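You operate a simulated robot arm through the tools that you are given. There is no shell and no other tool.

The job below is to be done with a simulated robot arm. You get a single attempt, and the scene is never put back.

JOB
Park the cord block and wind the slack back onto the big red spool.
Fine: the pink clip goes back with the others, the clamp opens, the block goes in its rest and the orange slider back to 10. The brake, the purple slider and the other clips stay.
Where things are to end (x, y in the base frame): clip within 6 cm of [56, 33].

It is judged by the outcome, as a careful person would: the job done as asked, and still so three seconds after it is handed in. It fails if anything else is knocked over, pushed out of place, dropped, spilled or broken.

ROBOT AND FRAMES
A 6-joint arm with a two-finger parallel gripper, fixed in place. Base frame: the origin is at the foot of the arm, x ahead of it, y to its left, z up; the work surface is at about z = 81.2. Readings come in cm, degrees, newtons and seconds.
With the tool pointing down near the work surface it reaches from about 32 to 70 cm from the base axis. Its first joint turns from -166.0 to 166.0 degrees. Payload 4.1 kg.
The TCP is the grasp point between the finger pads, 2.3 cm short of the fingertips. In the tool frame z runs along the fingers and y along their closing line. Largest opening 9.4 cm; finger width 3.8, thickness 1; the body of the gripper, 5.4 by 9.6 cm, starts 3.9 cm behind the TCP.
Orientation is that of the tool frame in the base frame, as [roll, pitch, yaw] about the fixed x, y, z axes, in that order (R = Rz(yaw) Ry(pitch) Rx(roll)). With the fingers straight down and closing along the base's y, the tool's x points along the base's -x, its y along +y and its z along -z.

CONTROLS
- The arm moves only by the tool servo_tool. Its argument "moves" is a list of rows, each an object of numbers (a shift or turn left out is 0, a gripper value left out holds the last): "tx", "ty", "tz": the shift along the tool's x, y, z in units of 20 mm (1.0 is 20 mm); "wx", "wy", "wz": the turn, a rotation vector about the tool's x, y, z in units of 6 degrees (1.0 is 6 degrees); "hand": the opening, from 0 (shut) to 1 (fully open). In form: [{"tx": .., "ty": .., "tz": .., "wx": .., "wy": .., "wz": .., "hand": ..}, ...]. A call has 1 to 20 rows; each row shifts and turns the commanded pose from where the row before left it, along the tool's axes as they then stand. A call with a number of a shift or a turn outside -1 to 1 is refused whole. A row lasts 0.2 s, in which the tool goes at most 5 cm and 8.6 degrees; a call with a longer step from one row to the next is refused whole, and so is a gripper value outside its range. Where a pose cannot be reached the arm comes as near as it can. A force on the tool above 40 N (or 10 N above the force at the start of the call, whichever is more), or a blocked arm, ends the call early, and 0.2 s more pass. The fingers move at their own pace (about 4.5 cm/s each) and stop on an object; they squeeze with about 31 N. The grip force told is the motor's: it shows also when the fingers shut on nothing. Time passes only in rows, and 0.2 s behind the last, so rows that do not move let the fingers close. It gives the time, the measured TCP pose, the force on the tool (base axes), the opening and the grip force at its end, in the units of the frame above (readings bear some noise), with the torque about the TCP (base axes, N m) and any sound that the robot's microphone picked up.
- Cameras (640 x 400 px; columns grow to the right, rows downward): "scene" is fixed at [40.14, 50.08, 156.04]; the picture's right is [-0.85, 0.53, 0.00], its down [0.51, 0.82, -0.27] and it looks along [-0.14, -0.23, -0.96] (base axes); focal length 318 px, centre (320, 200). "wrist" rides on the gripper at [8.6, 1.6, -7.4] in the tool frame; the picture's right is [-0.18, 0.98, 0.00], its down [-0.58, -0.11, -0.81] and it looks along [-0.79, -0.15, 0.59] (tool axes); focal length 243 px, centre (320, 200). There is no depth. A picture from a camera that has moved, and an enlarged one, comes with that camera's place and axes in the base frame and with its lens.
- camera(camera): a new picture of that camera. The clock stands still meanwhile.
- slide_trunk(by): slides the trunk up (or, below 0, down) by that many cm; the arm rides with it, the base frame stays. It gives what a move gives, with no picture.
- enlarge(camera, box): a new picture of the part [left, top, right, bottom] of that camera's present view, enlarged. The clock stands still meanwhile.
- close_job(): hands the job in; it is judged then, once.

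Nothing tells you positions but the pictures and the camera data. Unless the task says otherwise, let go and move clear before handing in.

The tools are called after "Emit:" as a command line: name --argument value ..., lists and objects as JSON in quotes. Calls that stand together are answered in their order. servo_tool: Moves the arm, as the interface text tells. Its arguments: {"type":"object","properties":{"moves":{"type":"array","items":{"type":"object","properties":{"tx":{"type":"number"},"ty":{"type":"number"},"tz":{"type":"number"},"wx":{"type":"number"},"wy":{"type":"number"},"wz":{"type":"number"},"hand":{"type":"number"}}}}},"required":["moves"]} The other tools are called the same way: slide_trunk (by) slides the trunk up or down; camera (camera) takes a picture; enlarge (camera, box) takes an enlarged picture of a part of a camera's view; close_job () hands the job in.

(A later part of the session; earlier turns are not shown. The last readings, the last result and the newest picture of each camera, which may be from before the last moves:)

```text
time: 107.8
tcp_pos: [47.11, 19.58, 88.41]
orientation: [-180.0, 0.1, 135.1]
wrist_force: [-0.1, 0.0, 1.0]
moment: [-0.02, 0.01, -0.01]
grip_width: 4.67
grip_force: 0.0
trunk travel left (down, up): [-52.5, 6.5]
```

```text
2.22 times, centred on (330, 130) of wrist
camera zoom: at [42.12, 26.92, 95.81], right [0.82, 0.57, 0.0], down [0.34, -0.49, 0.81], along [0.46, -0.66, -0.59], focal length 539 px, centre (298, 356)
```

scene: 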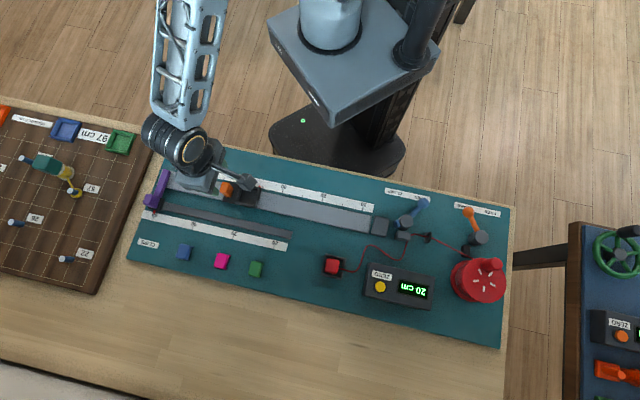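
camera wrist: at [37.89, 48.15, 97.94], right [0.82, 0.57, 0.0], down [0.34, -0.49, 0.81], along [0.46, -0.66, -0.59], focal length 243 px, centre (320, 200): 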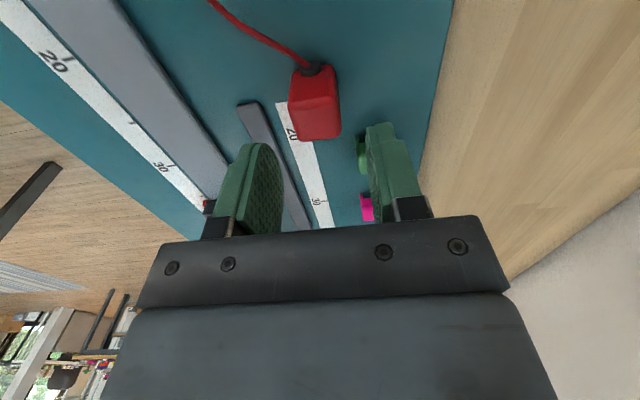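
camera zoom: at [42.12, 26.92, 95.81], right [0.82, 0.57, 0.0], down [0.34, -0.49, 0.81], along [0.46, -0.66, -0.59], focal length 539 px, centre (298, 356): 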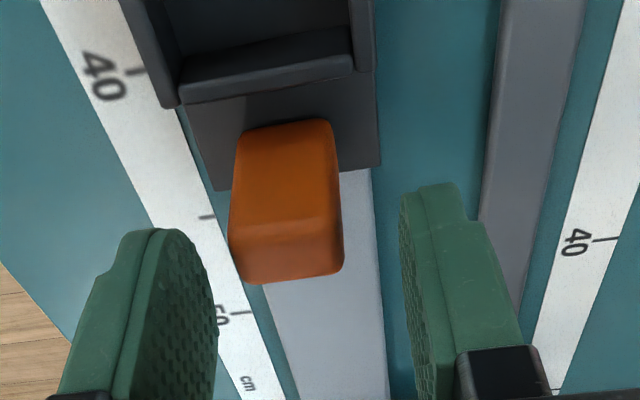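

The handle top is at about z 86.4, 2 mm off laterally. I'll correct, descend and grip it.

Emit:
servo_tool --moves '[{"tx": -0.05, "ty": -0.09, "tz": 0.5}, {"tz": 0.5}, {}, {"hand": 0.15}, {}, {}, {}, {}]'

Emit:
enlarge --camera "wrist" --box '[220, 40, 440, 220]'

```text
time: 109.6
tcp_pos: [47.14, 19.52, 86.5]
orientation: [180.0, 0.1, 135.1]
wrist_force: [-1.3, 0.6, -1.1]
moment: [-0.11, -0.18, -0.17]
grip_width: 2.55
grip_force: 45.2
trunk travel left (down, up): [-52.5, 6.5]
```

```text
2.22 times, centred on (330, 130) of wrist
camera zoom: at [42.05, 26.68, 93.87], right [0.82, 0.57, 0.0], down [0.34, -0.49, 0.81], along [0.46, -0.66, -0.59], focal length 539 px, centre (298, 356)
```

zoom: 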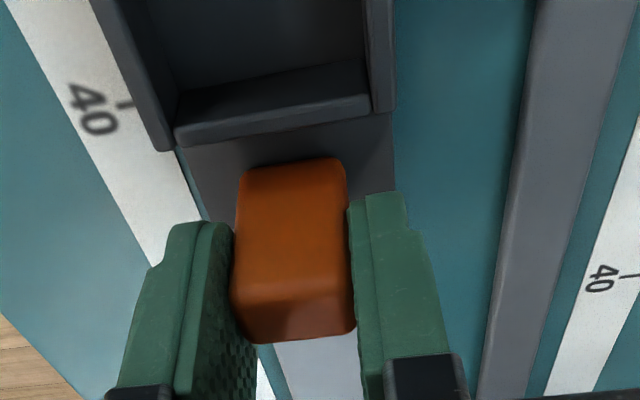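

The handle is gripped (2.55 cm). I'll slide it along the rail toward 10, watching the side force.

Emit:
servo_tool --moves '[{"tx": 0.25}, {"tx": 0.5}, {"tx": 0.5}, {"tx": 0.5}, {"tx": 0.5}, {"tx": 0.5}, {}]'

Emit:
camera --camera "wrist"

```text
time: 111.2
tcp_pos: [43.08, 23.26, 86.54]
orientation: [180.0, 0.0, 135.1]
wrist_force: [5.3, 3.5, -8.2]
moment: [0.32, -0.33, -0.45]
grip_width: 2.54
grip_force: 44.6
trunk travel left (down, up): [-52.5, 6.5]
```

```text
taken
camera wrist: at [38.17, 30.55, 93.87], right [0.82, 0.57, 0.0], down [0.34, -0.49, 0.81], along [0.46, -0.66, -0.59], focal length 243 px, centre (320, 200)
```

wrist: 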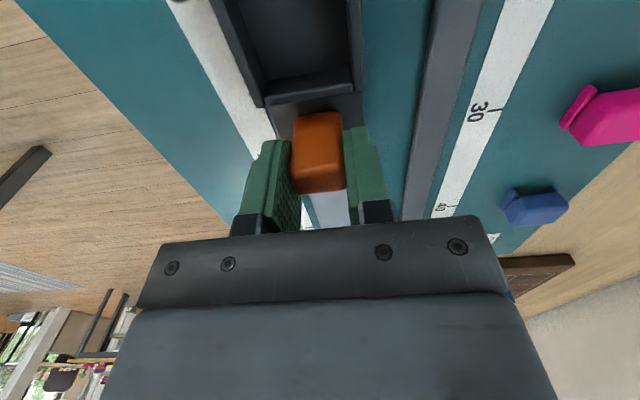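

It slides with a modest 6 N side force; I'll add a 1 mm sideways correction and continue.

Emit:
servo_tool --moves '[{"ty": 0.05, "tz": 0.02}, {"tx": 0.5}, {"tx": 0.5}, {"tx": 0.5}, {"tx": 0.5}, {"tx": 0.5}, {}]'

```text
time: 112.8
tcp_pos: [39.62, 26.86, 86.48]
orientation: [179.9, -0.1, 135.2]
wrist_force: [1.7, 1.3, 19.7]
moment: [-0.17, 0.59, -0.72]
grip_width: 2.56
grip_force: 44.6
trunk travel left (down, up): [-52.5, 6.5]
```

Emit:
servo_tool --moves '[{"tz": -0.02, "ty": 0.01}, {"tx": 0.5}, {"tx": 0.5}, {"tx": 0.5}, {"tx": 0.5}, {"tx": 0.5}, {}]'

Emit:
camera --camera "scene"

Emit:
camera --camera "wrist"

```text
time: 114.4
tcp_pos: [36.19, 30.34, 86.48]
orientation: [179.8, 0.1, 135.1]
wrist_force: [2.3, 0.5, 32.9]
moment: [-0.43, 0.43, -0.52]
grip_width: 2.53
grip_force: 45.0
trunk travel left (down, up): [-52.5, 6.5]
```

```text
taken
```

scene: 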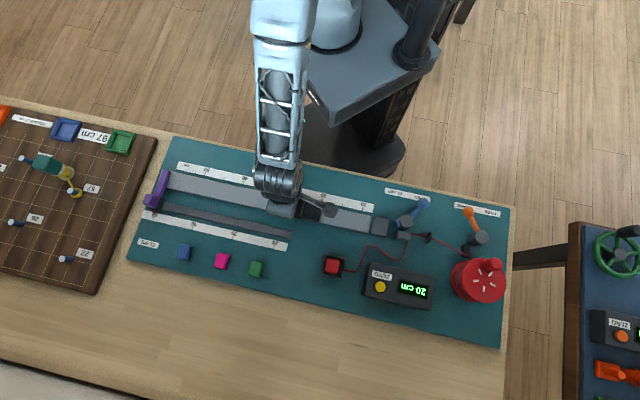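

```text
taken
camera wrist: at [31.08, 37.62, 93.85], right [0.82, 0.57, 0.0], down [0.33, -0.49, 0.81], along [0.46, -0.66, -0.59], focal length 243 px, centre (320, 200)
```

wrist: 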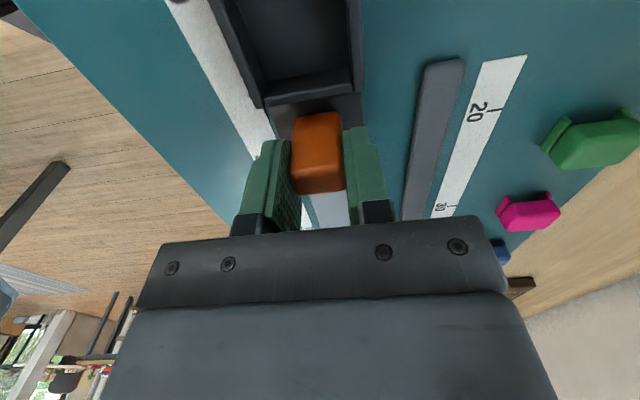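

The slide works, but downward load has built up to 33 N. I'll relieve it by raising a millimetre or so.

Emit:
servo_tool --moves '[{"tz": -0.05}, {}]'

```text
time: 115.0
tcp_pos: [36.17, 30.25, 86.44]
orientation: [179.9, 0.0, 135.2]
wrist_force: [4.4, 5.6, 20.8]
moment: [-0.01, 0.5, -0.57]
grip_width: 2.56
grip_force: 44.7
trunk travel left (down, up): [-52.5, 6.5]
```

Emit:
servo_tool --moves '[{"tz": -0.08, "ty": 0.03}, {}]'

Emit:
servo_tool --moves '[{"tx": 0.4, "tz": -0.01}, {"tx": 0.4}, {"tx": 0.4}, {"tx": 0.4, "tz": -0.01}, {"tx": 0.4}, {}]'

Emit:
camera --camera "scene"

```text
time: 115.6
tcp_pos: [36.17, 30.35, 86.46]
orientation: [-179.7, 0.0, 135.2]
wrist_force: [1.6, 3.4, -9.4]
moment: [0.83, -0.49, -0.39]
grip_width: 2.57
grip_force: 45.1
trunk travel left (down, up): [-52.5, 6.5]
```

```text
time: 117.0
tcp_pos: [33.14, 33.25, 86.65]
orientation: [-179.7, 0.0, 135.2]
wrist_force: [-4.7, -7.7, -33.6]
moment: [0.26, -0.56, -0.5]
grip_width: 2.55
grip_force: 45.0
trunk travel left (down, up): [-52.5, 6.5]
```

```text
taken
```

scene: 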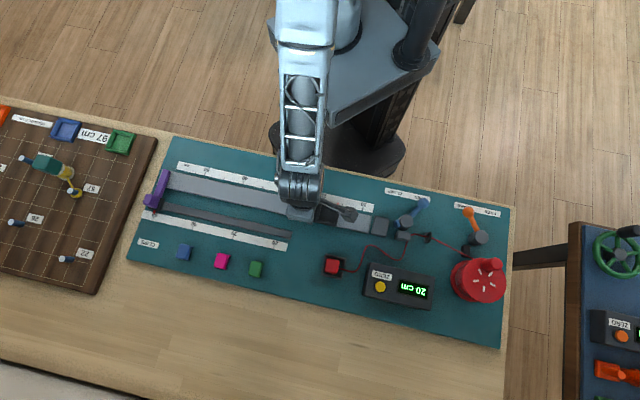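

Now it is pulling upward; I'll rebalance and check where the pointer stands.

Emit:
servo_tool --moves '[{"tz": 0.07, "ty": -0.03}, {}]'

Emit:
enlarge --camera "scene" --box '[300, 180, 420, 260]'

Emit:
camera --camera "wrist"

```text
time: 117.6
tcp_pos: [33.18, 33.08, 86.7]
orientation: [-179.9, 0.1, 135.2]
wrist_force: [-7.1, -7.8, -21.4]
moment: [0.08, -0.29, -0.41]
grip_width: 2.52
grip_force: 44.9
trunk travel left (down, up): [-52.5, 6.5]
```

```text
5.00 times, centred on (360, 220) of scene
camera zoom: at [40.14, 50.08, 156.04], right [-0.85, 0.53, 0.0], down [0.51, 0.82, -0.27], along [-0.14, -0.23, -0.96], focal length 1589 px, centre (120, 100)
```

zoom: 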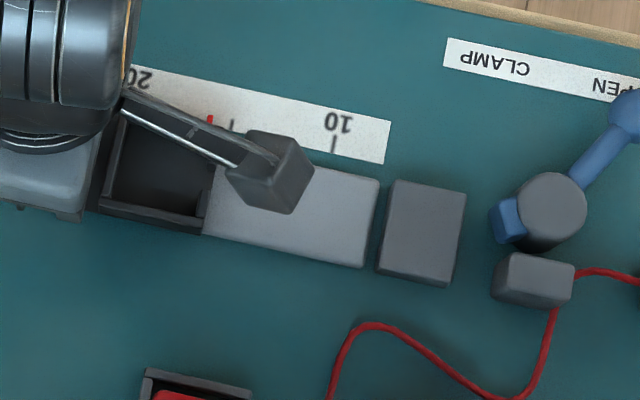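

```text
taken
camera wrist: at [28.21, 40.51, 94.0], right [0.82, 0.57, 0.0], down [0.34, -0.49, 0.81], along [0.46, -0.66, -0.59], focal length 243 px, centre (320, 200)
```

wrist: 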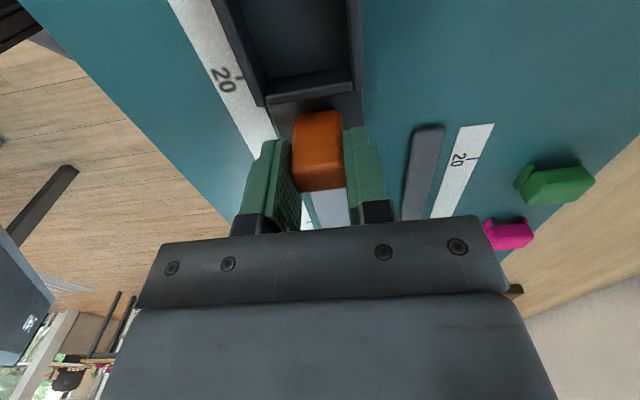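

The pointer is at about 16.1, so roughly 6 cm remain. I'll balance forces and go 5 cm on.

Emit:
servo_tool --moves '[{"tz": 0.06, "ty": -0.05}, {}]'

Emit:
servo_tool --moves '[{"tx": 0.4}, {"tx": 0.4}, {"tx": 0.4}, {}]'

```text
time: 118.2
tcp_pos: [33.39, 33.12, 86.64]
orientation: [179.8, 0.0, 135.1]
wrist_force: [-1.9, 0.7, -3.6]
moment: [-0.73, 0.35, -0.42]
grip_width: 2.55
grip_force: 44.9
trunk travel left (down, up): [-52.5, 6.5]
```

```text
time: 119.2
tcp_pos: [31.66, 34.9, 86.67]
orientation: [179.9, -0.2, 135.1]
wrist_force: [4.9, 2.3, 13.9]
moment: [-0.72, 0.13, -0.65]
grip_width: 2.55
grip_force: 44.9
trunk travel left (down, up): [-52.5, 6.5]
```

Emit:
servo_tool --moves '[{"tx": 0.4, "tz": -0.03, "ty": 0.02}, {"tx": 0.4}, {"tx": 0.4}, {}]'

Emit:
enlarge --camera "scene" --box '[300, 180, 420, 260]'

Emit:
camera --camera "wrist"

```text
time: 120.2
tcp_pos: [29.94, 36.59, 86.53]
orientation: [180.0, -0.1, 135.2]
wrist_force: [10.4, 8.4, 0.4]
moment: [0.73, 0.44, -0.43]
grip_width: 2.59
grip_force: 45.2
trunk travel left (down, up): [-52.5, 6.5]
```

```text
5.00 times, centred on (360, 220) of scene
camera zoom: at [40.14, 50.08, 156.04], right [-0.85, 0.53, 0.0], down [0.51, 0.82, -0.27], along [-0.14, -0.23, -0.96], focal length 1589 px, centre (120, 100)
```

zoom: 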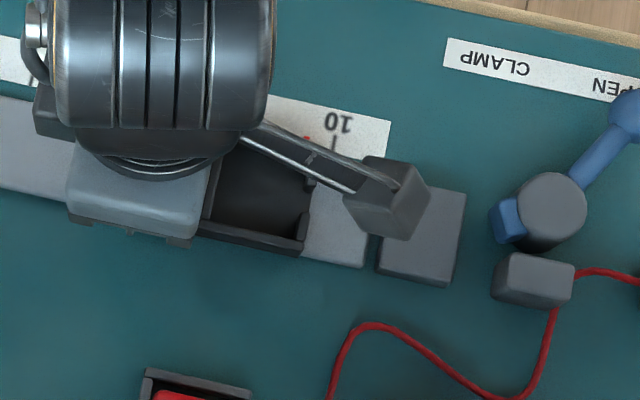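

```text
taken
camera wrist: at [24.89, 43.83, 94.01], right [0.82, 0.57, 0.0], down [0.34, -0.49, 0.81], along [0.46, -0.66, -0.59], focal length 243 px, centre (320, 200)
```

wrist: 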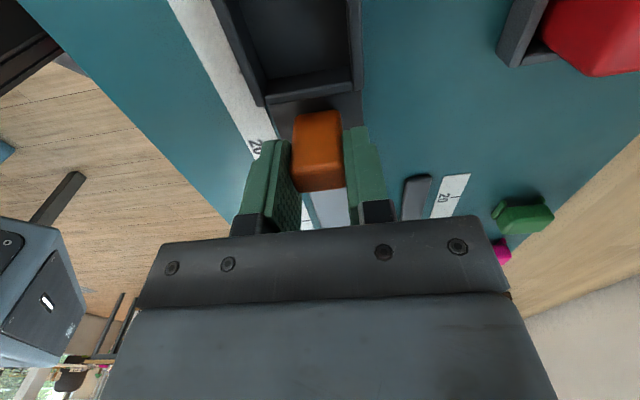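

Emit:
enlarge --camera "scene" --box '[345, 195, 385, 220]'

```text
16.00 times, centred on (365, 208) of scene
camera zoom: at [40.14, 50.08, 156.04], right [-0.85, 0.53, 0.0], down [0.51, 0.82, -0.27], along [-0.14, -0.23, -0.96], focal length 5085 px, centre (-400, 80)
```

zoom: 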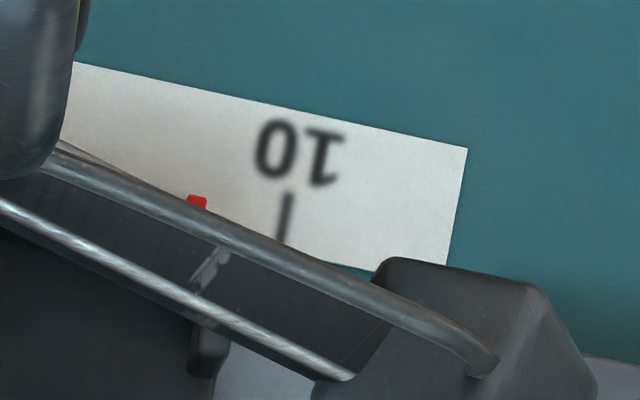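

The pointer is about 1.4 cm short of the 10 mark. I'll relieve the side force and move that much.

Emit:
servo_tool --moves '[{"ty": 0.05}, {"tx": 0.35}, {"tx": 0.35}, {}, {}]'

Emit:
enlarge --camera "scene" --box '[345, 195, 385, 220]'

```text
time: 121.4
tcp_pos: [28.94, 37.59, 86.65]
orientation: [-179.9, 0.1, 135.2]
wrist_force: [4.8, 4.2, 2.1]
moment: [-0.25, -0.39, -0.54]
grip_width: 2.55
grip_force: 45.0
trunk travel left (down, up): [-52.5, 6.5]
```

```text
16.00 times, centred on (365, 208) of scene
camera zoom: at [40.14, 50.08, 156.04], right [-0.85, 0.53, 0.0], down [0.51, 0.82, -0.27], along [-0.14, -0.23, -0.96], focal length 5085 px, centre (-400, 80)
```

zoom: 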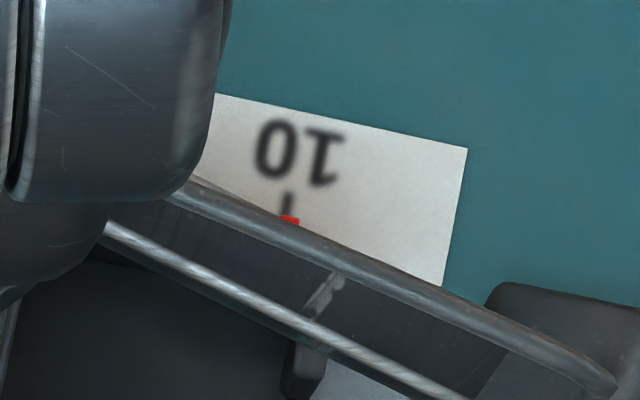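

The pointer is on the 10 mark. I'll release the handle and rise straight up.

Emit:
servo_tool --moves '[{"hand": 0.45}, {}, {}, {"tz": -0.5}, {"tz": -0.9}, {"tz": -0.9}, {"tz": -0.9}, {"tx": -0.9}, {"tx": -0.9}, {"tx": -0.9}, {}]'

Emit:
enlarge --camera "scene" --box '[330, 185, 390, 225]'

Emit:
camera --camera "scene"

```text
time: 123.8
tcp_pos: [32.73, 33.84, 93.07]
orientation: [-180.0, 0.0, 135.1]
wrist_force: [1.2, -0.1, 0.5]
moment: [-0.01, 0.0, 0.0]
grip_width: 4.24
grip_force: 0.0
trunk travel left (down, up): [-52.5, 6.5]
```

```text
10.00 times, centred on (360, 205) of scene
camera zoom: at [40.14, 50.08, 156.04], right [-0.85, 0.53, 0.0], down [0.51, 0.82, -0.27], along [-0.14, -0.23, -0.96], focal length 3178 px, centre (-80, 150)
```

zoom: 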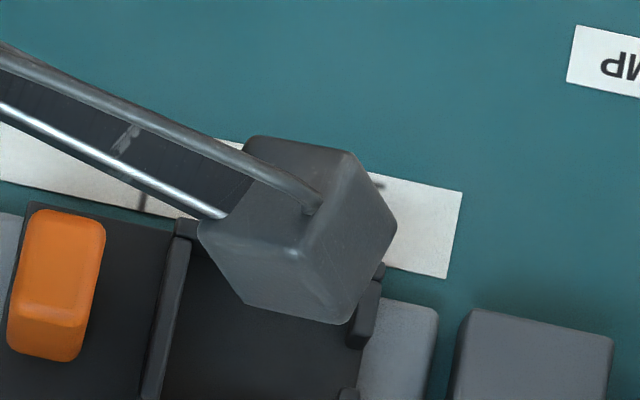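

```text
taken
```

scene: 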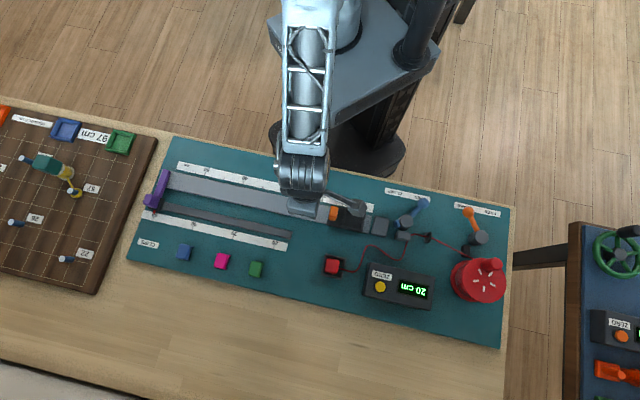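

The slider sits at 10. Now the spool: I'll rise and move above it to look at the crank knob and how the cord wraps.

Emit:
servo_tool --moves '[{"tz": -1, "tx": 0.5}, {"tz": -1, "tx": 0.5}, {"tz": -1, "tx": 0.5}, {"tz": -1, "tx": 0.5}, {"tz": -1, "tx": 0.5}, {"tx": 0.95, "ty": 0.2}, {"tx": 0.95, "ty": 0.2}, {"tx": 0.95, "ty": 0.2}, {"tx": 0.95, "ty": 0.2}, {"tx": 0.95, "ty": 0.2}, {"tx": 0.95, "ty": 0.2}, {"tx": 0.95, "ty": 0.2}, {"tx": 0.95, "ty": 0.2}, {"tx": 0.95, "ty": 0.2}, {"tx": 0.95, "ty": 0.2}, {"tx": 0.95, "ty": 0.2}, {"tx": 0.95, "ty": 0.2}, {"tx": 0.95, "ty": 0.2}, {"tx": 0.95, "ty": 0.2}, {}]'

Emit:
camera --camera "wrist"

Emit:
camera --camera "scene"

```text
time: 128.0
tcp_pos: [14.43, 59.96, 103.0]
orientation: [-180.0, 0.0, 135.2]
wrist_force: [0.2, 0.3, 0.6]
moment: [0.0, 0.0, -0.04]
grip_width: 4.22
grip_force: 0.1
trunk travel left (down, up): [-52.5, 6.5]
```

```text
taken
camera wrist: at [9.4, 67.19, 110.4], right [0.82, 0.57, 0.0], down [0.34, -0.49, 0.81], along [0.46, -0.66, -0.59], focal length 243 px, centre (320, 200)
```

wrist: 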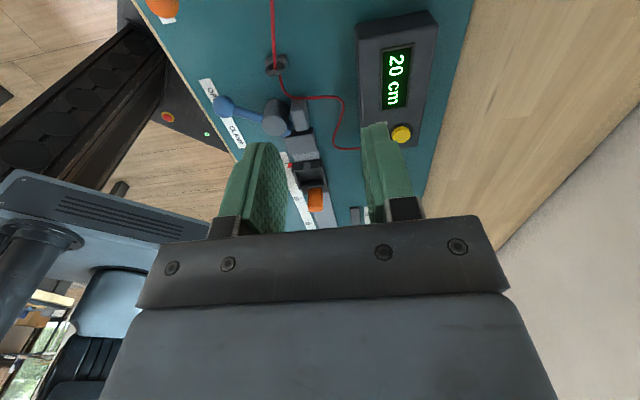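

```text
taken
```

scene: 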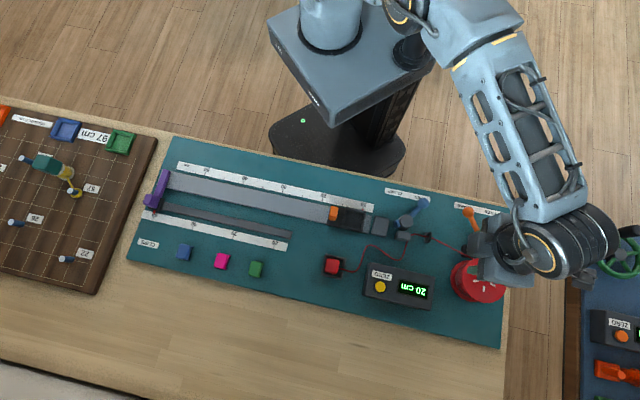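

The spool is behind the wrist camera in this yaw. I'll turn the tool 90° about the vertical and move over the spool so the camera faces it.

Emit:
servo_tool --moves '[{"wz": -1}, {"wz": -1}, {"wz": -1}, {"wz": -1}, {"wz": -1}, {"wz": -1}, {"wz": -1}, {"wz": -1}, {"wz": -1}, {"wz": -1}, {"wz": -1}, {"wz": -1}, {"wz": -1}, {"wz": -1}, {"wz": -1}, {}]'

Emit:
camera --camera "wrist"

```text
time: 131.4
tcp_pos: [14.26, 60.09, 102.93]
orientation: [-179.9, -0.1, -134.7]
wrist_force: [-1.2, 0.5, -0.6]
moment: [-0.01, 0.01, 0.03]
grip_width: 4.24
grip_force: 0.1
trunk travel left (down, up): [-52.5, 6.5]
```

```text
taken
camera wrist: at [7.03, 55.11, 110.38], right [-0.57, 0.82, 0.0], down [0.49, 0.34, 0.81], along [0.66, 0.46, -0.59], focal length 243 px, centre (320, 200)
```

wrist: 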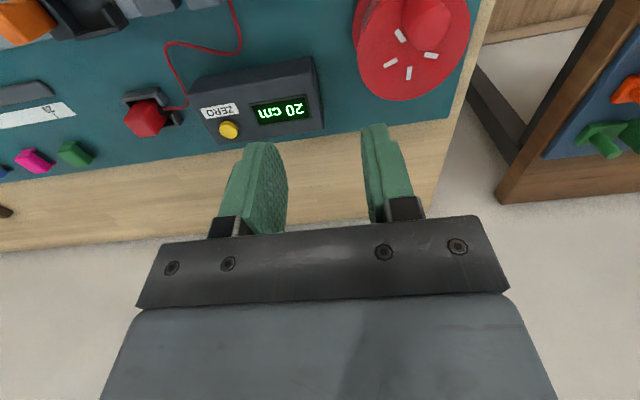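

I can see the spool at the picture's edge; I'll back off so it is centred in the view.

Emit:
servo_tool --moves '[{"tx": 0.9, "ty": 0.4}, {"tx": 0.9, "ty": 0.4}, {"tx": 0.9, "ty": 0.4}, {"tx": 0.9, "ty": 0.4}, {}]'

Emit:
camera --camera "wrist"

Emit:
enlarge --camera "wrist" --box '[240, 0, 480, 160]'

```text
time: 132.6
tcp_pos: [6.91, 57.25, 103.06]
orientation: [-180.0, 0.1, -134.8]
wrist_force: [-0.6, -0.4, 0.3]
moment: [0.04, 0.01, 0.0]
grip_width: 4.24
grip_force: 0.1
trunk travel left (down, up): [-52.5, 6.5]
```

```text
taken
camera wrist: at [-0.43, 52.22, 110.53], right [-0.57, 0.82, 0.0], down [0.49, 0.34, 0.81], along [0.66, 0.46, -0.59], focal length 243 px, centre (320, 200)
```

wrist: 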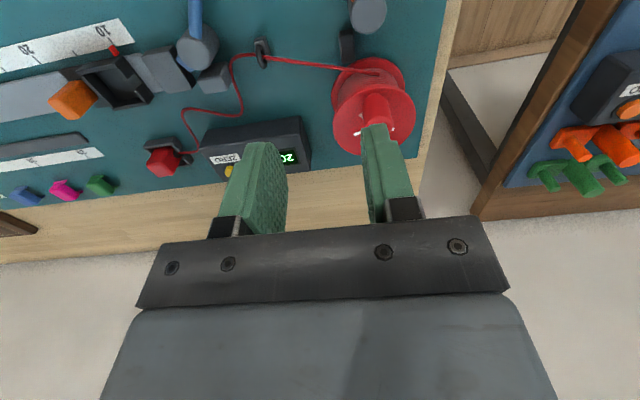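

```text
2.50 times, centred on (360, 80) of wrist
camera zoom: at [-0.43, 52.22, 110.53], right [-0.57, 0.82, 0.0], down [0.49, 0.34, 0.81], along [0.66, 0.46, -0.59], focal length 606 px, centre (220, 500)
```

zoom: 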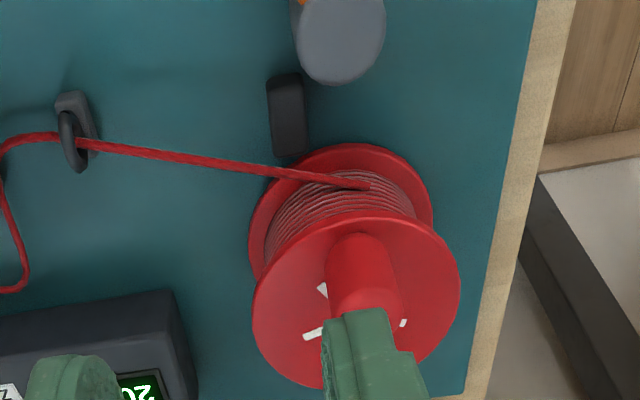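

The spool's cord wraps on the robot-facing side of the drum, so winding in is clockwise seen from above. The finger hides the knob, so I'll shift sideways for a cleaner view.

Emit:
servo_tool --moves '[{"ty": -0.9, "tx": -0.3}, {"ty": -0.9, "tx": -0.3}, {"ty": -0.9, "tx": -0.3}, {"wz": 1}, {"wz": 1}, {}]'

Emit:
camera --camera "wrist"

Emit:
enlarge --camera "scene" --box '[420, 220, 540, 320]'

```text
time: 134.0
tcp_pos: [12.0, 54.52, 103.01]
orientation: [180.0, -0.1, -146.9]
wrist_force: [0.3, 0.7, -0.5]
moment: [0.0, 0.0, 0.02]
grip_width: 4.2
grip_force: 0.1
trunk travel left (down, up): [-52.5, 6.5]
```

```text
taken
camera wrist: at [3.93, 51.27, 110.43], right [-0.38, 0.92, 0.0], down [0.55, 0.23, 0.81], along [0.74, 0.31, -0.59], focal length 243 px, centre (320, 200)
```

wrist: 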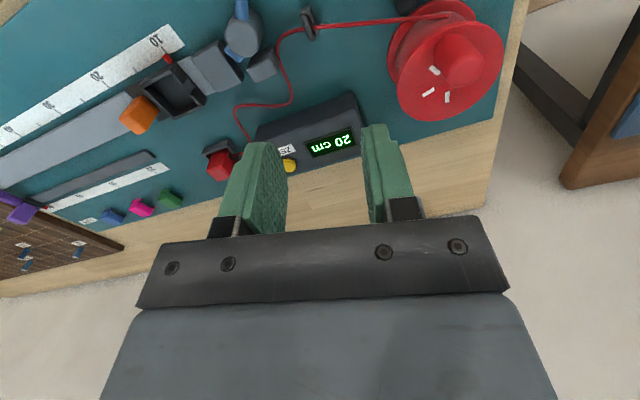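

```text
4.00 times, centred on (480, 270) of scene
camera zoom: at [40.14, 50.08, 156.04], right [-0.85, 0.53, 0.0], down [0.51, 0.82, -0.27], along [-0.14, -0.23, -0.96], focal length 1271 px, centre (-320, -80)
```

zoom: 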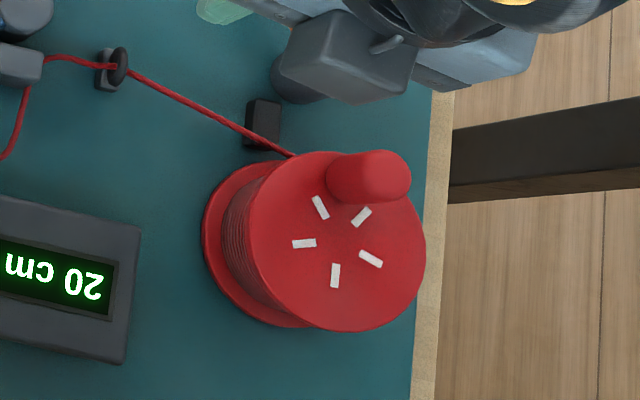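

Emit:
enlarge --camera "wrist" --box '[370, 0, 530, 130]'

```text
3.08 times, centred on (450, 65) of wrist
camera zoom: at [3.93, 51.27, 110.43], right [-0.38, 0.92, 0.0], down [0.55, 0.23, 0.81], along [0.74, 0.31, -0.59], focal length 746 px, centre (-80, 615)
```

zoom: 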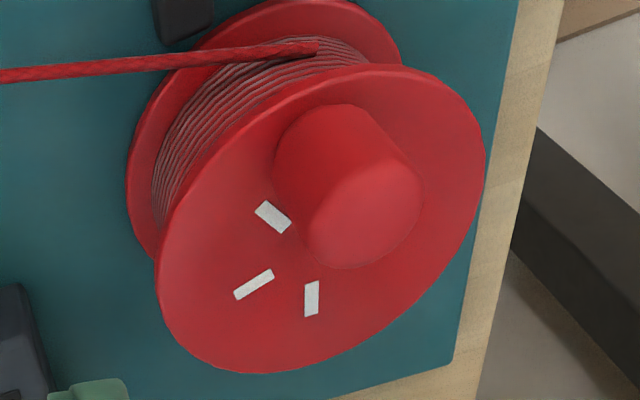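

The spool axis is at (9.65, 66.95), flange top z 86.9. The knob is at (7.95, 64.67), 2.9 cm wide, top z 91.7 and 2.85 cm off the axis. I'll align the tool radially with the knob and go above it.

Emit:
servo_tool --moves '[{"wz": -0.8425}, {"wz": -0.8425}, {"wz": -0.8425}, {"wz": -0.8425}, {"tx": -0.477, "ty": 0.777, "hand": 0.47}, {"tx": -0.477, "ty": 0.777}, {"tx": -0.477, "ty": 0.777}, {"tx": -0.477, "ty": 0.777}, {"tx": -0.477, "ty": 0.777}, {"tx": -0.477, "ty": 0.777}, {"tz": 0.8}, {"tz": 0.8}, {}]'

Emit:
camera --camera "wrist"

Emit:
enlarge --camera "wrist" --box '[220, 20, 440, 200]'

```text
time: 136.8
tcp_pos: [8.04, 64.31, 99.7]
orientation: [180.0, 0.0, -126.6]
wrist_force: [-0.5, -0.7, 0.2]
moment: [-0.01, 0.0, -0.02]
grip_width: 4.42
grip_force: 0.0
out of reach, approached as far as the arm can: row 10
trunk travel left (down, up): [-52.5, 6.5]
```

```text
taken
camera wrist: at [1.55, 58.35, 107.07], right [-0.68, 0.73, 0.0], down [0.43, 0.4, 0.81], along [0.59, 0.55, -0.59], focal length 243 px, centre (320, 200)
```

wrist: 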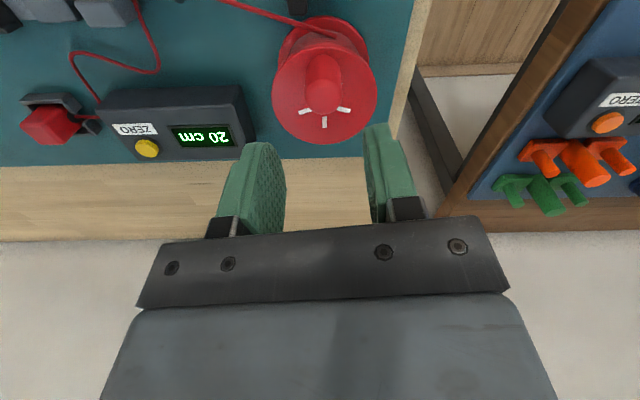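

```text
2.22 times, centred on (330, 110) of wrist
camera zoom: at [1.55, 58.35, 107.07], right [-0.68, 0.73, 0.0], down [0.43, 0.4, 0.81], along [0.59, 0.55, -0.59], focal length 539 px, centre (298, 400)
```

zoom: 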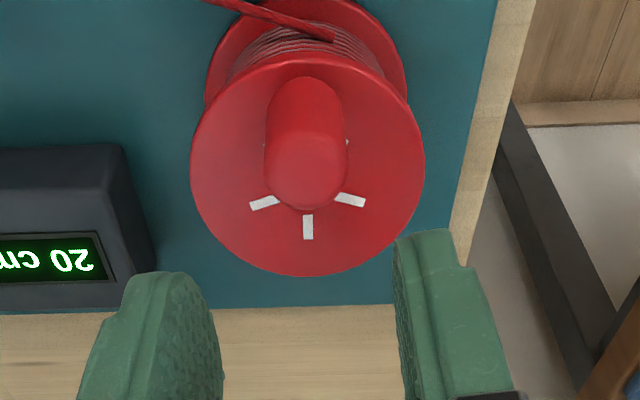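

The knob is lined up, but this is close to the arm's reach at this height. Raising the trunk should add reach on the far side of the crank circle.

Emit:
slide_trunk --by 6.3

Emit:
servo_tool --moves '[{}]'

Emit:
camera --camera "scene"

```text
time: 137.8
tcp_pos: [8.07, 64.39, 105.92]
orientation: [-180.0, 0.0, -126.6]
wrist_force: [0.1, 0.6, 0.1]
moment: [0.01, -0.01, 0.03]
grip_width: 4.42
grip_force: 0.1
trunk travel left (down, up): [-58.8, 0.2]
```

```text
time: 138.2
tcp_pos: [7.93, 64.22, 106.0]
orientation: [-180.0, 0.1, -126.6]
wrist_force: [-0.1, -0.1, 0.0]
moment: [0.02, 0.02, 0.01]
grip_width: 4.42
grip_force: 0.1
trunk travel left (down, up): [-58.8, 0.2]
```

```text
taken
```

scene: 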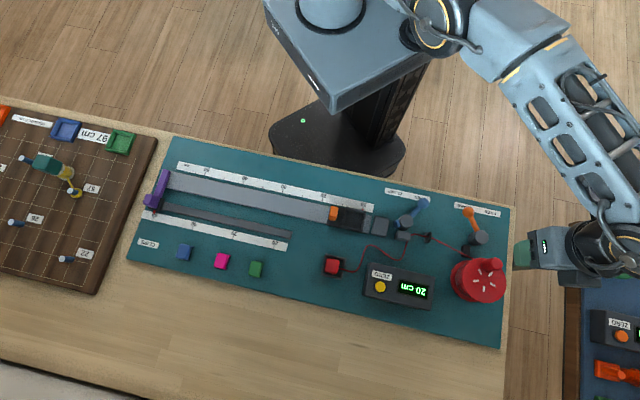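

I'll descend toward the knob with the fingers straddling it, stopping just above to check.

Emit:
servo_tool --moves '[{"tx": -0.15, "ty": 0.06, "tz": 0.9}, {"tz": 0.9}, {"tz": 0.9}, {"tz": 0.9}, {"tz": 0.9}, {"tz": 0.9}, {}]'

Emit:
enlarge --camera "wrist" --box '[220, 40, 440, 220]'

```text
time: 139.8
tcp_pos: [8.23, 64.72, 95.09]
orientation: [179.9, 0.0, -126.6]
wrist_force: [-0.2, 0.0, -0.3]
moment: [-0.06, 0.01, -0.01]
grip_width: 4.44
grip_force: 0.0
trunk travel left (down, up): [-58.8, 0.2]
```

```text
2.22 times, centred on (330, 130) of wrist
camera zoom: at [1.63, 58.73, 102.47], right [-0.68, 0.73, 0.0], down [0.43, 0.4, 0.81], along [0.59, 0.55, -0.59], focal length 539 px, centre (298, 356)
```

zoom: 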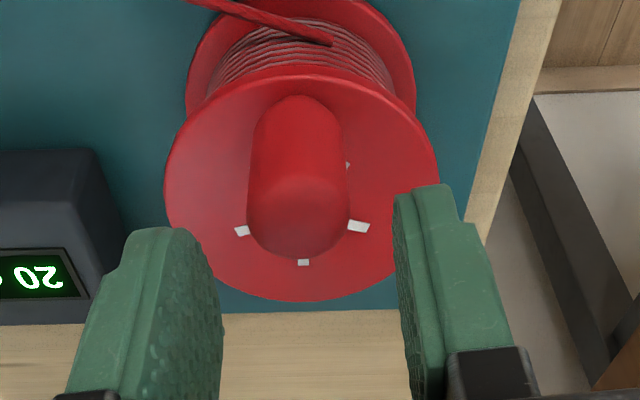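

The fingers are centred on the knob. I'll lower to z 90.2, tips above the flange, and narrow the fingers around it.

Emit:
servo_tool --moves '[{"tz": 0.9}, {"tz": 0.9}, {"tz": 0.6}, {"hand": 0.36}, {}, {}]'

Emit:
enlarge --camera "wrist" --box '[220, 40, 440, 220]'

```text
time: 141.2
tcp_pos: [8.26, 64.43, 90.43]
orientation: [-180.0, 0.0, -126.6]
wrist_force: [0.2, -1.1, 0.6]
moment: [0.02, -0.01, -0.02]
grip_width: 3.39
grip_force: 0.1
trunk travel left (down, up): [-58.8, 0.2]
```

```text
2.22 times, centred on (330, 130) of wrist
camera zoom: at [1.75, 58.62, 97.81], right [-0.68, 0.73, 0.0], down [0.43, 0.4, 0.81], along [0.59, 0.55, -0.59], focal length 539 px, centre (298, 356)
```

zoom: 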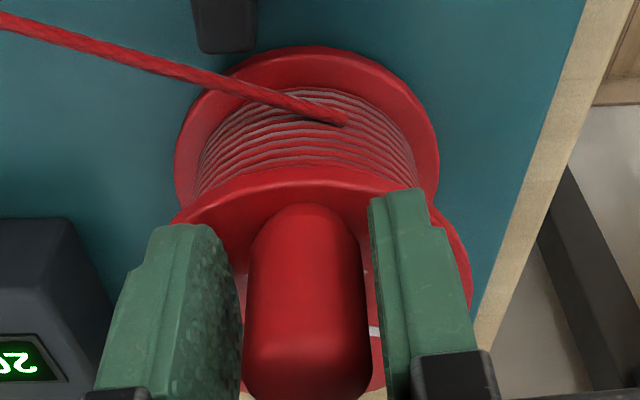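

The fingers cage the knob with small clearance. I'll try a first 30° of clockwise winding and watch the force and the display.

Emit:
servo_tool --moves '[{"tx": -0.0129, "ty": 0.145, "wz": 1}, {"tx": -0.0129, "ty": 0.145, "wz": 1}, {"tx": -0.0129, "ty": 0.145, "wz": 1}, {"tx": -0.0129, "ty": 0.145, "wz": 1}, {"tx": -0.0129, "ty": 0.145, "wz": 1}, {}]'

Emit:
camera --camera "scene"

Emit:
enlarge --camera "wrist" --box '[220, 40, 440, 220]'

```text
time: 142.7
tcp_pos: [7.18, 64.83, 90.6]
orientation: [180.0, 0.0, -156.7]
wrist_force: [0.4, -1.7, -0.8]
moment: [-0.03, 0.01, 0.0]
grip_width: 3.46
grip_force: 0.2
out of reach, approached as far as the arm can: row 3, 5
trunk travel left (down, up): [-58.8, 0.2]
```

```text
taken
```

scene: 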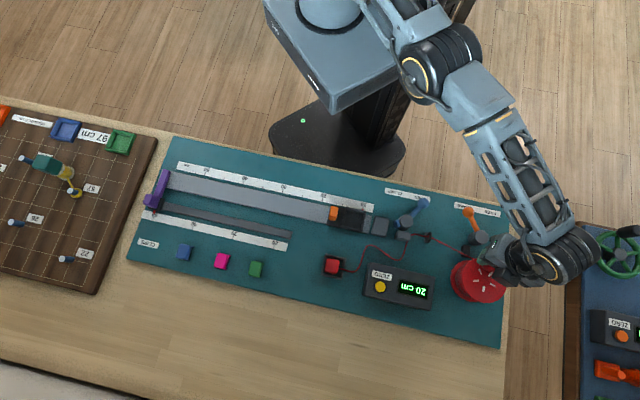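

```text
2.22 times, centred on (330, 130) of wrist
camera zoom: at [-1.41, 62.91, 97.95], right [-0.22, 0.98, 0.0], down [0.58, 0.13, 0.81], along [0.79, 0.18, -0.59], focal length 539 px, centre (298, 356)
```

zoom: 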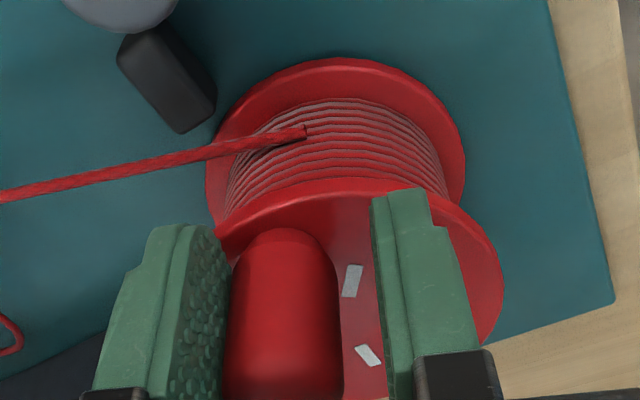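

The knob moved, but the arm reported a pose it couldn't quite reach. I'll check the display, the spool and the settled pose.

Emit:
servo_tool --moves '[{}, {}]'

Emit:
enlarge --camera "scene" --box '[340, 200, 540, 320]'

```text
time: 143.2
tcp_pos: [7.18, 64.8, 90.49]
orientation: [-180.0, 0.0, -156.6]
wrist_force: [1.2, -1.4, -0.8]
moment: [-0.03, 0.03, -0.02]
grip_width: 3.44
grip_force: 0.1
trunk travel left (down, up): [-58.8, 0.2]
```

```text
3.20 times, centred on (440, 260) of scene
camera zoom: at [40.14, 50.08, 156.04], right [-0.85, 0.53, 0.0], down [0.51, 0.82, -0.27], along [-0.14, -0.23, -0.96], focal length 1017 px, centre (-64, 8)
```

zoom: 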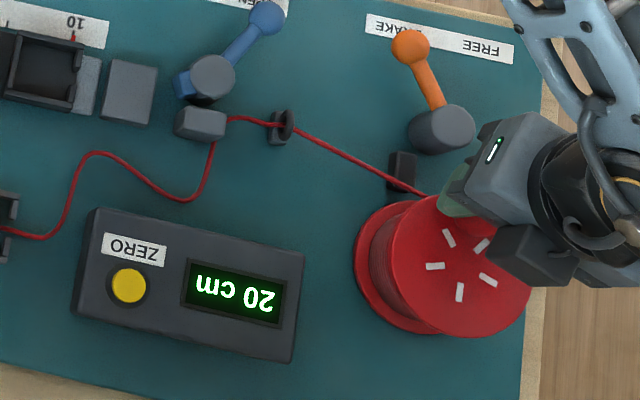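

The knob hasn't turned: the arm stopped short rather than pushing. I'll lift clear of the knob and probe what limits the reach here.

Emit:
servo_tool --moves '[{"tz": -0.8}, {"tz": -0.8}, {"tz": -0.8}, {"tz": -0.8}, {}]'

Emit:
servo_tool --moves '[{"tx": -0.2, "ty": 0.46}, {}]'

Emit:
servo_tool --moves '[{"tx": -0.2, "ty": 0.46}, {}]'

```text
time: 144.4
tcp_pos: [7.21, 64.93, 97.04]
orientation: [180.0, 0.0, -156.5]
wrist_force: [0.7, -0.2, -0.1]
moment: [0.01, 0.01, -0.02]
grip_width: 3.38
grip_force: 0.0
trunk travel left (down, up): [-58.8, 0.2]
```

```text
time: 145.1
tcp_pos: [7.17, 65.19, 97.01]
orientation: [180.0, 0.0, -156.6]
wrist_force: [-0.2, 0.0, -0.5]
moment: [-0.01, 0.02, 0.04]
grip_width: 3.38
grip_force: 0.1
out of reach, approached as far as the arm can: row 1
trunk travel left (down, up): [-58.8, 0.2]
```

```text
time: 145.7
tcp_pos: [7.13, 65.24, 96.97]
orientation: [-180.0, 0.0, -156.5]
wrist_force: [0.1, 0.3, -1.2]
moment: [0.0, -0.01, 0.02]
grip_width: 3.39
grip_force: 0.2
out of reach, approached as far as the arm can: row 1
trunk travel left (down, up): [-58.8, 0.2]
```

With the tool vertical the arm tops out at about 65 cm radius. Tilting the fingers outward about 12° should extend it enough for the far side of the crank circle; I'll test this in free air above the spool.

Emit:
servo_tool --moves '[{"tx": 0.2, "ty": -0.46}, {"tx": 0.2, "ty": -0.46}, {"wz": -0.986}, {"wz": -0.986}, {"wz": -0.986}, {"wz": -0.986}, {"wz": -0.986}, {"wx": -0.485, "wy": -0.874}, {"wx": -0.485, "wy": -0.874}, {}]'

```text
time: 147.8
tcp_pos: [7.19, 63.37, 96.97]
orientation: [174.1, 10.6, -127.6]
wrist_force: [0.4, 0.3, 0.2]
moment: [0.02, 0.01, -0.01]
grip_width: 3.38
grip_force: 0.1
trunk travel left (down, up): [-58.8, 0.2]
```

Emit:
servo_tool --moves '[{"tx": -0.761, "ty": 0.124, "tz": 0.154}, {"tx": -0.761, "ty": 0.124, "tz": 0.154}, {"tx": -0.761, "ty": 0.124, "tz": 0.154}, {"tx": -0.761, "ty": 0.124, "tz": 0.154}, {}]'

```text
time: 149.1
tcp_pos: [9.96, 68.86, 97.08]
orientation: [174.1, 10.4, -127.6]
wrist_force: [-0.6, -0.4, 0.1]
moment: [0.01, 0.04, 0.01]
grip_width: 3.39
grip_force: 0.0
trunk travel left (down, up): [-58.8, 0.2]
```

Reached with no complaint. While clear of the knob I'll test whether the wrist can spin 180° clockwise.

Emit:
servo_tool --moves '[{"wz": 1}, {"wz": 1}, {"wz": 1}, {"wz": 1}, {"wz": 1}, {"wz": 1}, {"wz": 1}, {"wz": 1}, {"wz": 1}, {"wz": 1}, {"wz": 1}, {"wz": 1}, {"wz": 1}, {"wz": 1}, {"wz": 1}, {"wz": 1}, {"wz": 1}, {"wz": 1}, {"wz": 1}, {"wz": 1}]'

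Emit:
servo_tool --moves '[{"wz": 1}, {"wz": 1}, {"wz": 1}, {"wz": 1}, {"wz": 1}, {"wz": 1}, {"wz": 1}, {"wz": 1}, {"wz": 1}, {"wz": 1}, {"wz": 1}, {"wz": 1}]'

```text
time: 153.2
tcp_pos: [9.93, 68.91, 96.92]
orientation: [173.8, -10.3, 113.6]
wrist_force: [1.1, -0.5, 0.4]
moment: [-0.01, 0.03, -0.02]
grip_width: 3.37
grip_force: 0.1
trunk travel left (down, up): [-58.8, 0.2]
```

```text
time: 155.8
tcp_pos: [18.72, 65.21, 96.41]
orientation: [-176.0, -12.6, 81.9]
wrist_force: [0.3, 1.0, -0.2]
moment: [-0.01, 0.0, -0.01]
grip_width: 3.4
grip_force: 0.0
out of reach, approached as far as the arm can: row 4, 5, 6, 7, 8, 9, 10, 11, 12
trunk travel left (down, up): [-58.8, 0.2]
```

The wrist limit is near yaw 95°, so there's far more room the other way. I'll rotate back and on to the opposite end, so that almost a full clockwise turn is available.

Emit:
servo_tool --moves '[{"wz": -1}, {"wz": -1}, {"wz": -1}, {"wz": -1}, {"wz": -1}, {"wz": -1}, {"wz": -1}, {"wz": -1}, {"wz": -1}, {"wz": -1}, {"wz": -1}, {"wz": -1}, {"wz": -1}, {"wz": -1}, {"wz": -1}, {"wz": -1}, {"wz": -1}, {"wz": -1}, {"wz": -1}, {"wz": -1}]'

```text
time: 160.1
tcp_pos: [18.38, 65.34, 96.38]
orientation: [168.1, 3.7, -159.4]
wrist_force: [-0.4, 0.3, -0.4]
moment: [0.0, -0.02, -0.03]
grip_width: 3.38
grip_force: 0.1
trunk travel left (down, up): [-58.8, 0.2]
```

Emit:
servo_tool --moves '[{"wz": -1}, {"wz": -1}, {"wz": -1}, {"wz": -1}, {"wz": -1}, {"wz": -1}, {"wz": -1}, {"wz": -1}, {"wz": -1}, {"wz": -1}, {"wz": -1}, {"wz": -1}, {"wz": -1}, {"wz": -1}, {"wz": -1}, {"wz": -1}, {"wz": -1}, {"wz": -1}, {"wz": -1}, {"wz": -1}]'

Emit:
servo_tool --moves '[{"wz": -1}, {"wz": -1}, {"wz": -1}, {"wz": -1}, {"wz": -1}, {"wz": -1}, {"wz": -1}, {"wz": -1}, {"wz": -1}, {"wz": -1}]'

```text
time: 164.2
tcp_pos: [18.57, 65.38, 96.43]
orientation: [-170.8, 8.6, -38.4]
wrist_force: [0.1, 0.5, -0.1]
moment: [-0.02, 0.01, 0.01]
grip_width: 3.38
grip_force: 0.1
trunk travel left (down, up): [-58.8, 0.2]
```

```text
time: 166.4
tcp_pos: [18.57, 65.23, 96.36]
orientation: [-168.1, -3.6, 20.6]
wrist_force: [-0.5, 0.0, 1.0]
moment: [0.0, 0.0, -0.07]
grip_width: 3.39
grip_force: 0.0
trunk travel left (down, up): [-58.8, 0.2]
```

The wrist has room this way. I'll go back above the knob and finish aligning the pads tangentially.

Emit:
servo_tool --moves '[{"tx": -0.831, "ty": -0.27, "tz": 0.003, "hand": 0.47}, {"tx": -0.831, "ty": -0.27, "tz": 0.003}, {"tx": -0.831, "ty": -0.27, "tz": 0.003}, {"tx": -0.831, "ty": -0.27, "tz": 0.003}, {"tx": -0.831, "ty": -0.27, "tz": 0.003}, {"tx": -0.831, "ty": -0.27, "tz": 0.003}, {"wz": -0.89}, {"wz": -0.89}, {"wz": -0.89}, {"wz": -0.89}, {"wz": -0.89}, {"wz": -0.89}, {}]'

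Emit:
camera --camera "wrist"

Emit:
enlarge --camera "scene" --box '[400, 200, 560, 320]'

```text
time: 169.2
tcp_pos: [7.99, 64.89, 96.34]
orientation: [-171.8, -9.3, 52.2]
wrist_force: [0.0, -0.3, -0.9]
moment: [-0.01, 0.01, -0.03]
grip_width: 4.43
grip_force: 0.1
trunk travel left (down, up): [-58.8, 0.2]
```

```text
taken
camera wrist: at [14.63, 69.06, 104.76], right [0.67, -0.72, -0.17], down [-0.43, -0.56, 0.71], along [-0.61, -0.4, -0.69], focal length 243 px, centre (320, 200)
```

wrist: 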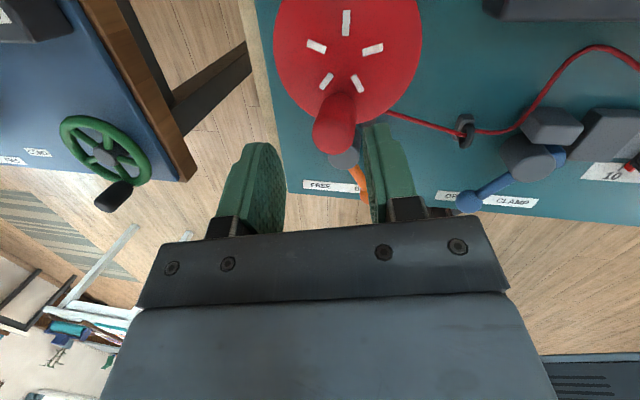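

```text
3.33 times, centred on (480, 260) of scene
camera zoom: at [40.14, 50.08, 156.04], right [-0.85, 0.53, 0.0], down [0.51, 0.82, -0.27], along [-0.14, -0.23, -0.96], focal length 1059 px, centre (-213, 0)
```

zoom: 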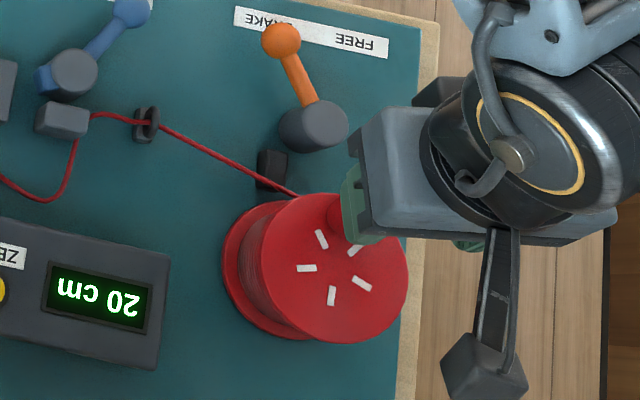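

I'm above the knob again, and the scene view agrees. I'll lower the fingers around the knob.

Emit:
servo_tool --moves '[{"tx": -0.1435, "ty": 0.116, "tz": 0.7325}, {"tx": -0.1435, "ty": 0.116, "tz": 0.7325}, {"tx": -0.1435, "ty": 0.116, "tz": 0.7325}, {"tx": -0.1435, "ty": 0.116, "tz": 0.7325}, {"hand": 0.425}, {}]'

Emit:
enlarge --camera "wrist" --box '[200, 40, 460, 240]'

Emit:
enlarge --camera "scene" --box '[400, 200, 560, 320]'

```text
time: 170.7
tcp_pos: [8.16, 64.55, 90.8]
orientation: [-171.5, -9.7, 52.2]
wrist_force: [2.6, -8.8, 31.0]
moment: [-0.96, -0.59, -0.15]
grip_width: 4.08
grip_force: 1.0
trunk travel left (down, up): [-58.8, 0.2]
```

```text
2.00 times, centred on (330, 140) of wrist
camera zoom: at [14.72, 68.68, 99.18], right [0.67, -0.72, -0.17], down [-0.43, -0.57, 0.7], along [-0.61, -0.4, -0.69], focal length 485 px, centre (300, 320)
```

zoom: 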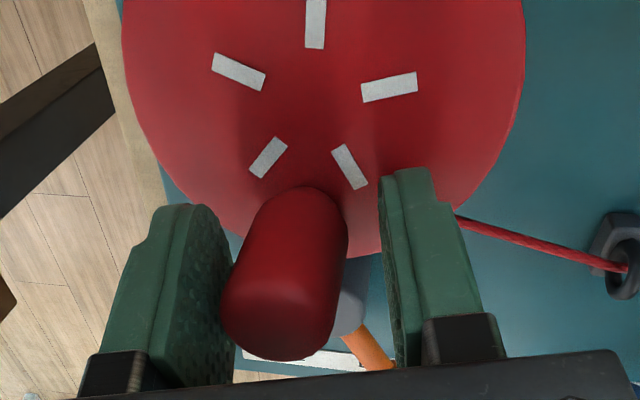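

```text
3.33 times, centred on (480, 260) of scene
camera zoom: at [40.14, 50.08, 156.04], right [-0.85, 0.53, 0.0], down [0.51, 0.82, -0.27], along [-0.14, -0.23, -0.96], focal length 1059 px, centre (-213, 0)
```

zoom: 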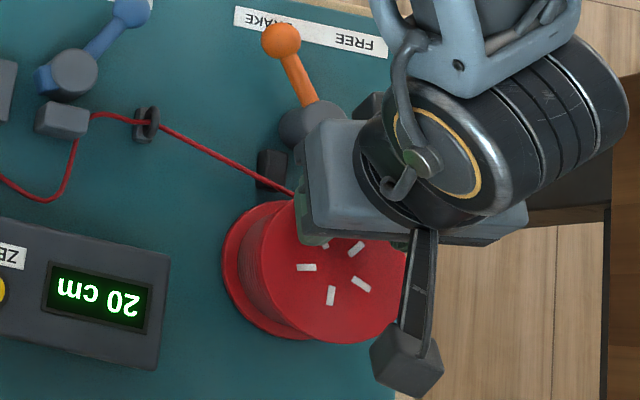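

A fingertip has touched the flange (31 N). I'll raise half a centimetre and re-centre on the knob.

Emit:
servo_tool --moves '[{"tx": 0.05, "ty": -0.04, "tz": -0.27}, {"ty": -0.15}, {}]'

Emit:
enlarge --camera "wrist" --box '[200, 40, 460, 240]'

```text
time: 171.4
tcp_pos: [7.72, 64.65, 90.73]
orientation: [-171.8, -9.3, 52.2]
wrist_force: [1.8, -2.7, 6.6]
moment: [-0.19, -0.19, 0.01]
grip_width: 4.06
grip_force: 1.1
trunk travel left (down, up): [-58.8, 0.2]
```

```text
2.00 times, centred on (330, 140) of wrist
camera zoom: at [14.41, 68.83, 99.14], right [0.67, -0.72, -0.17], down [-0.43, -0.56, 0.71], along [-0.61, -0.41, -0.68], focal length 485 px, centre (300, 320)
```

zoom: 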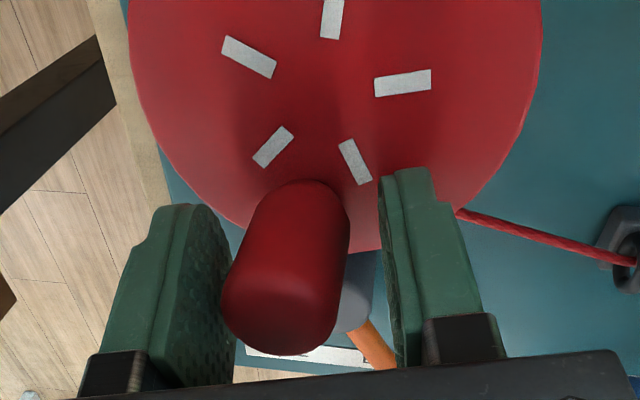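

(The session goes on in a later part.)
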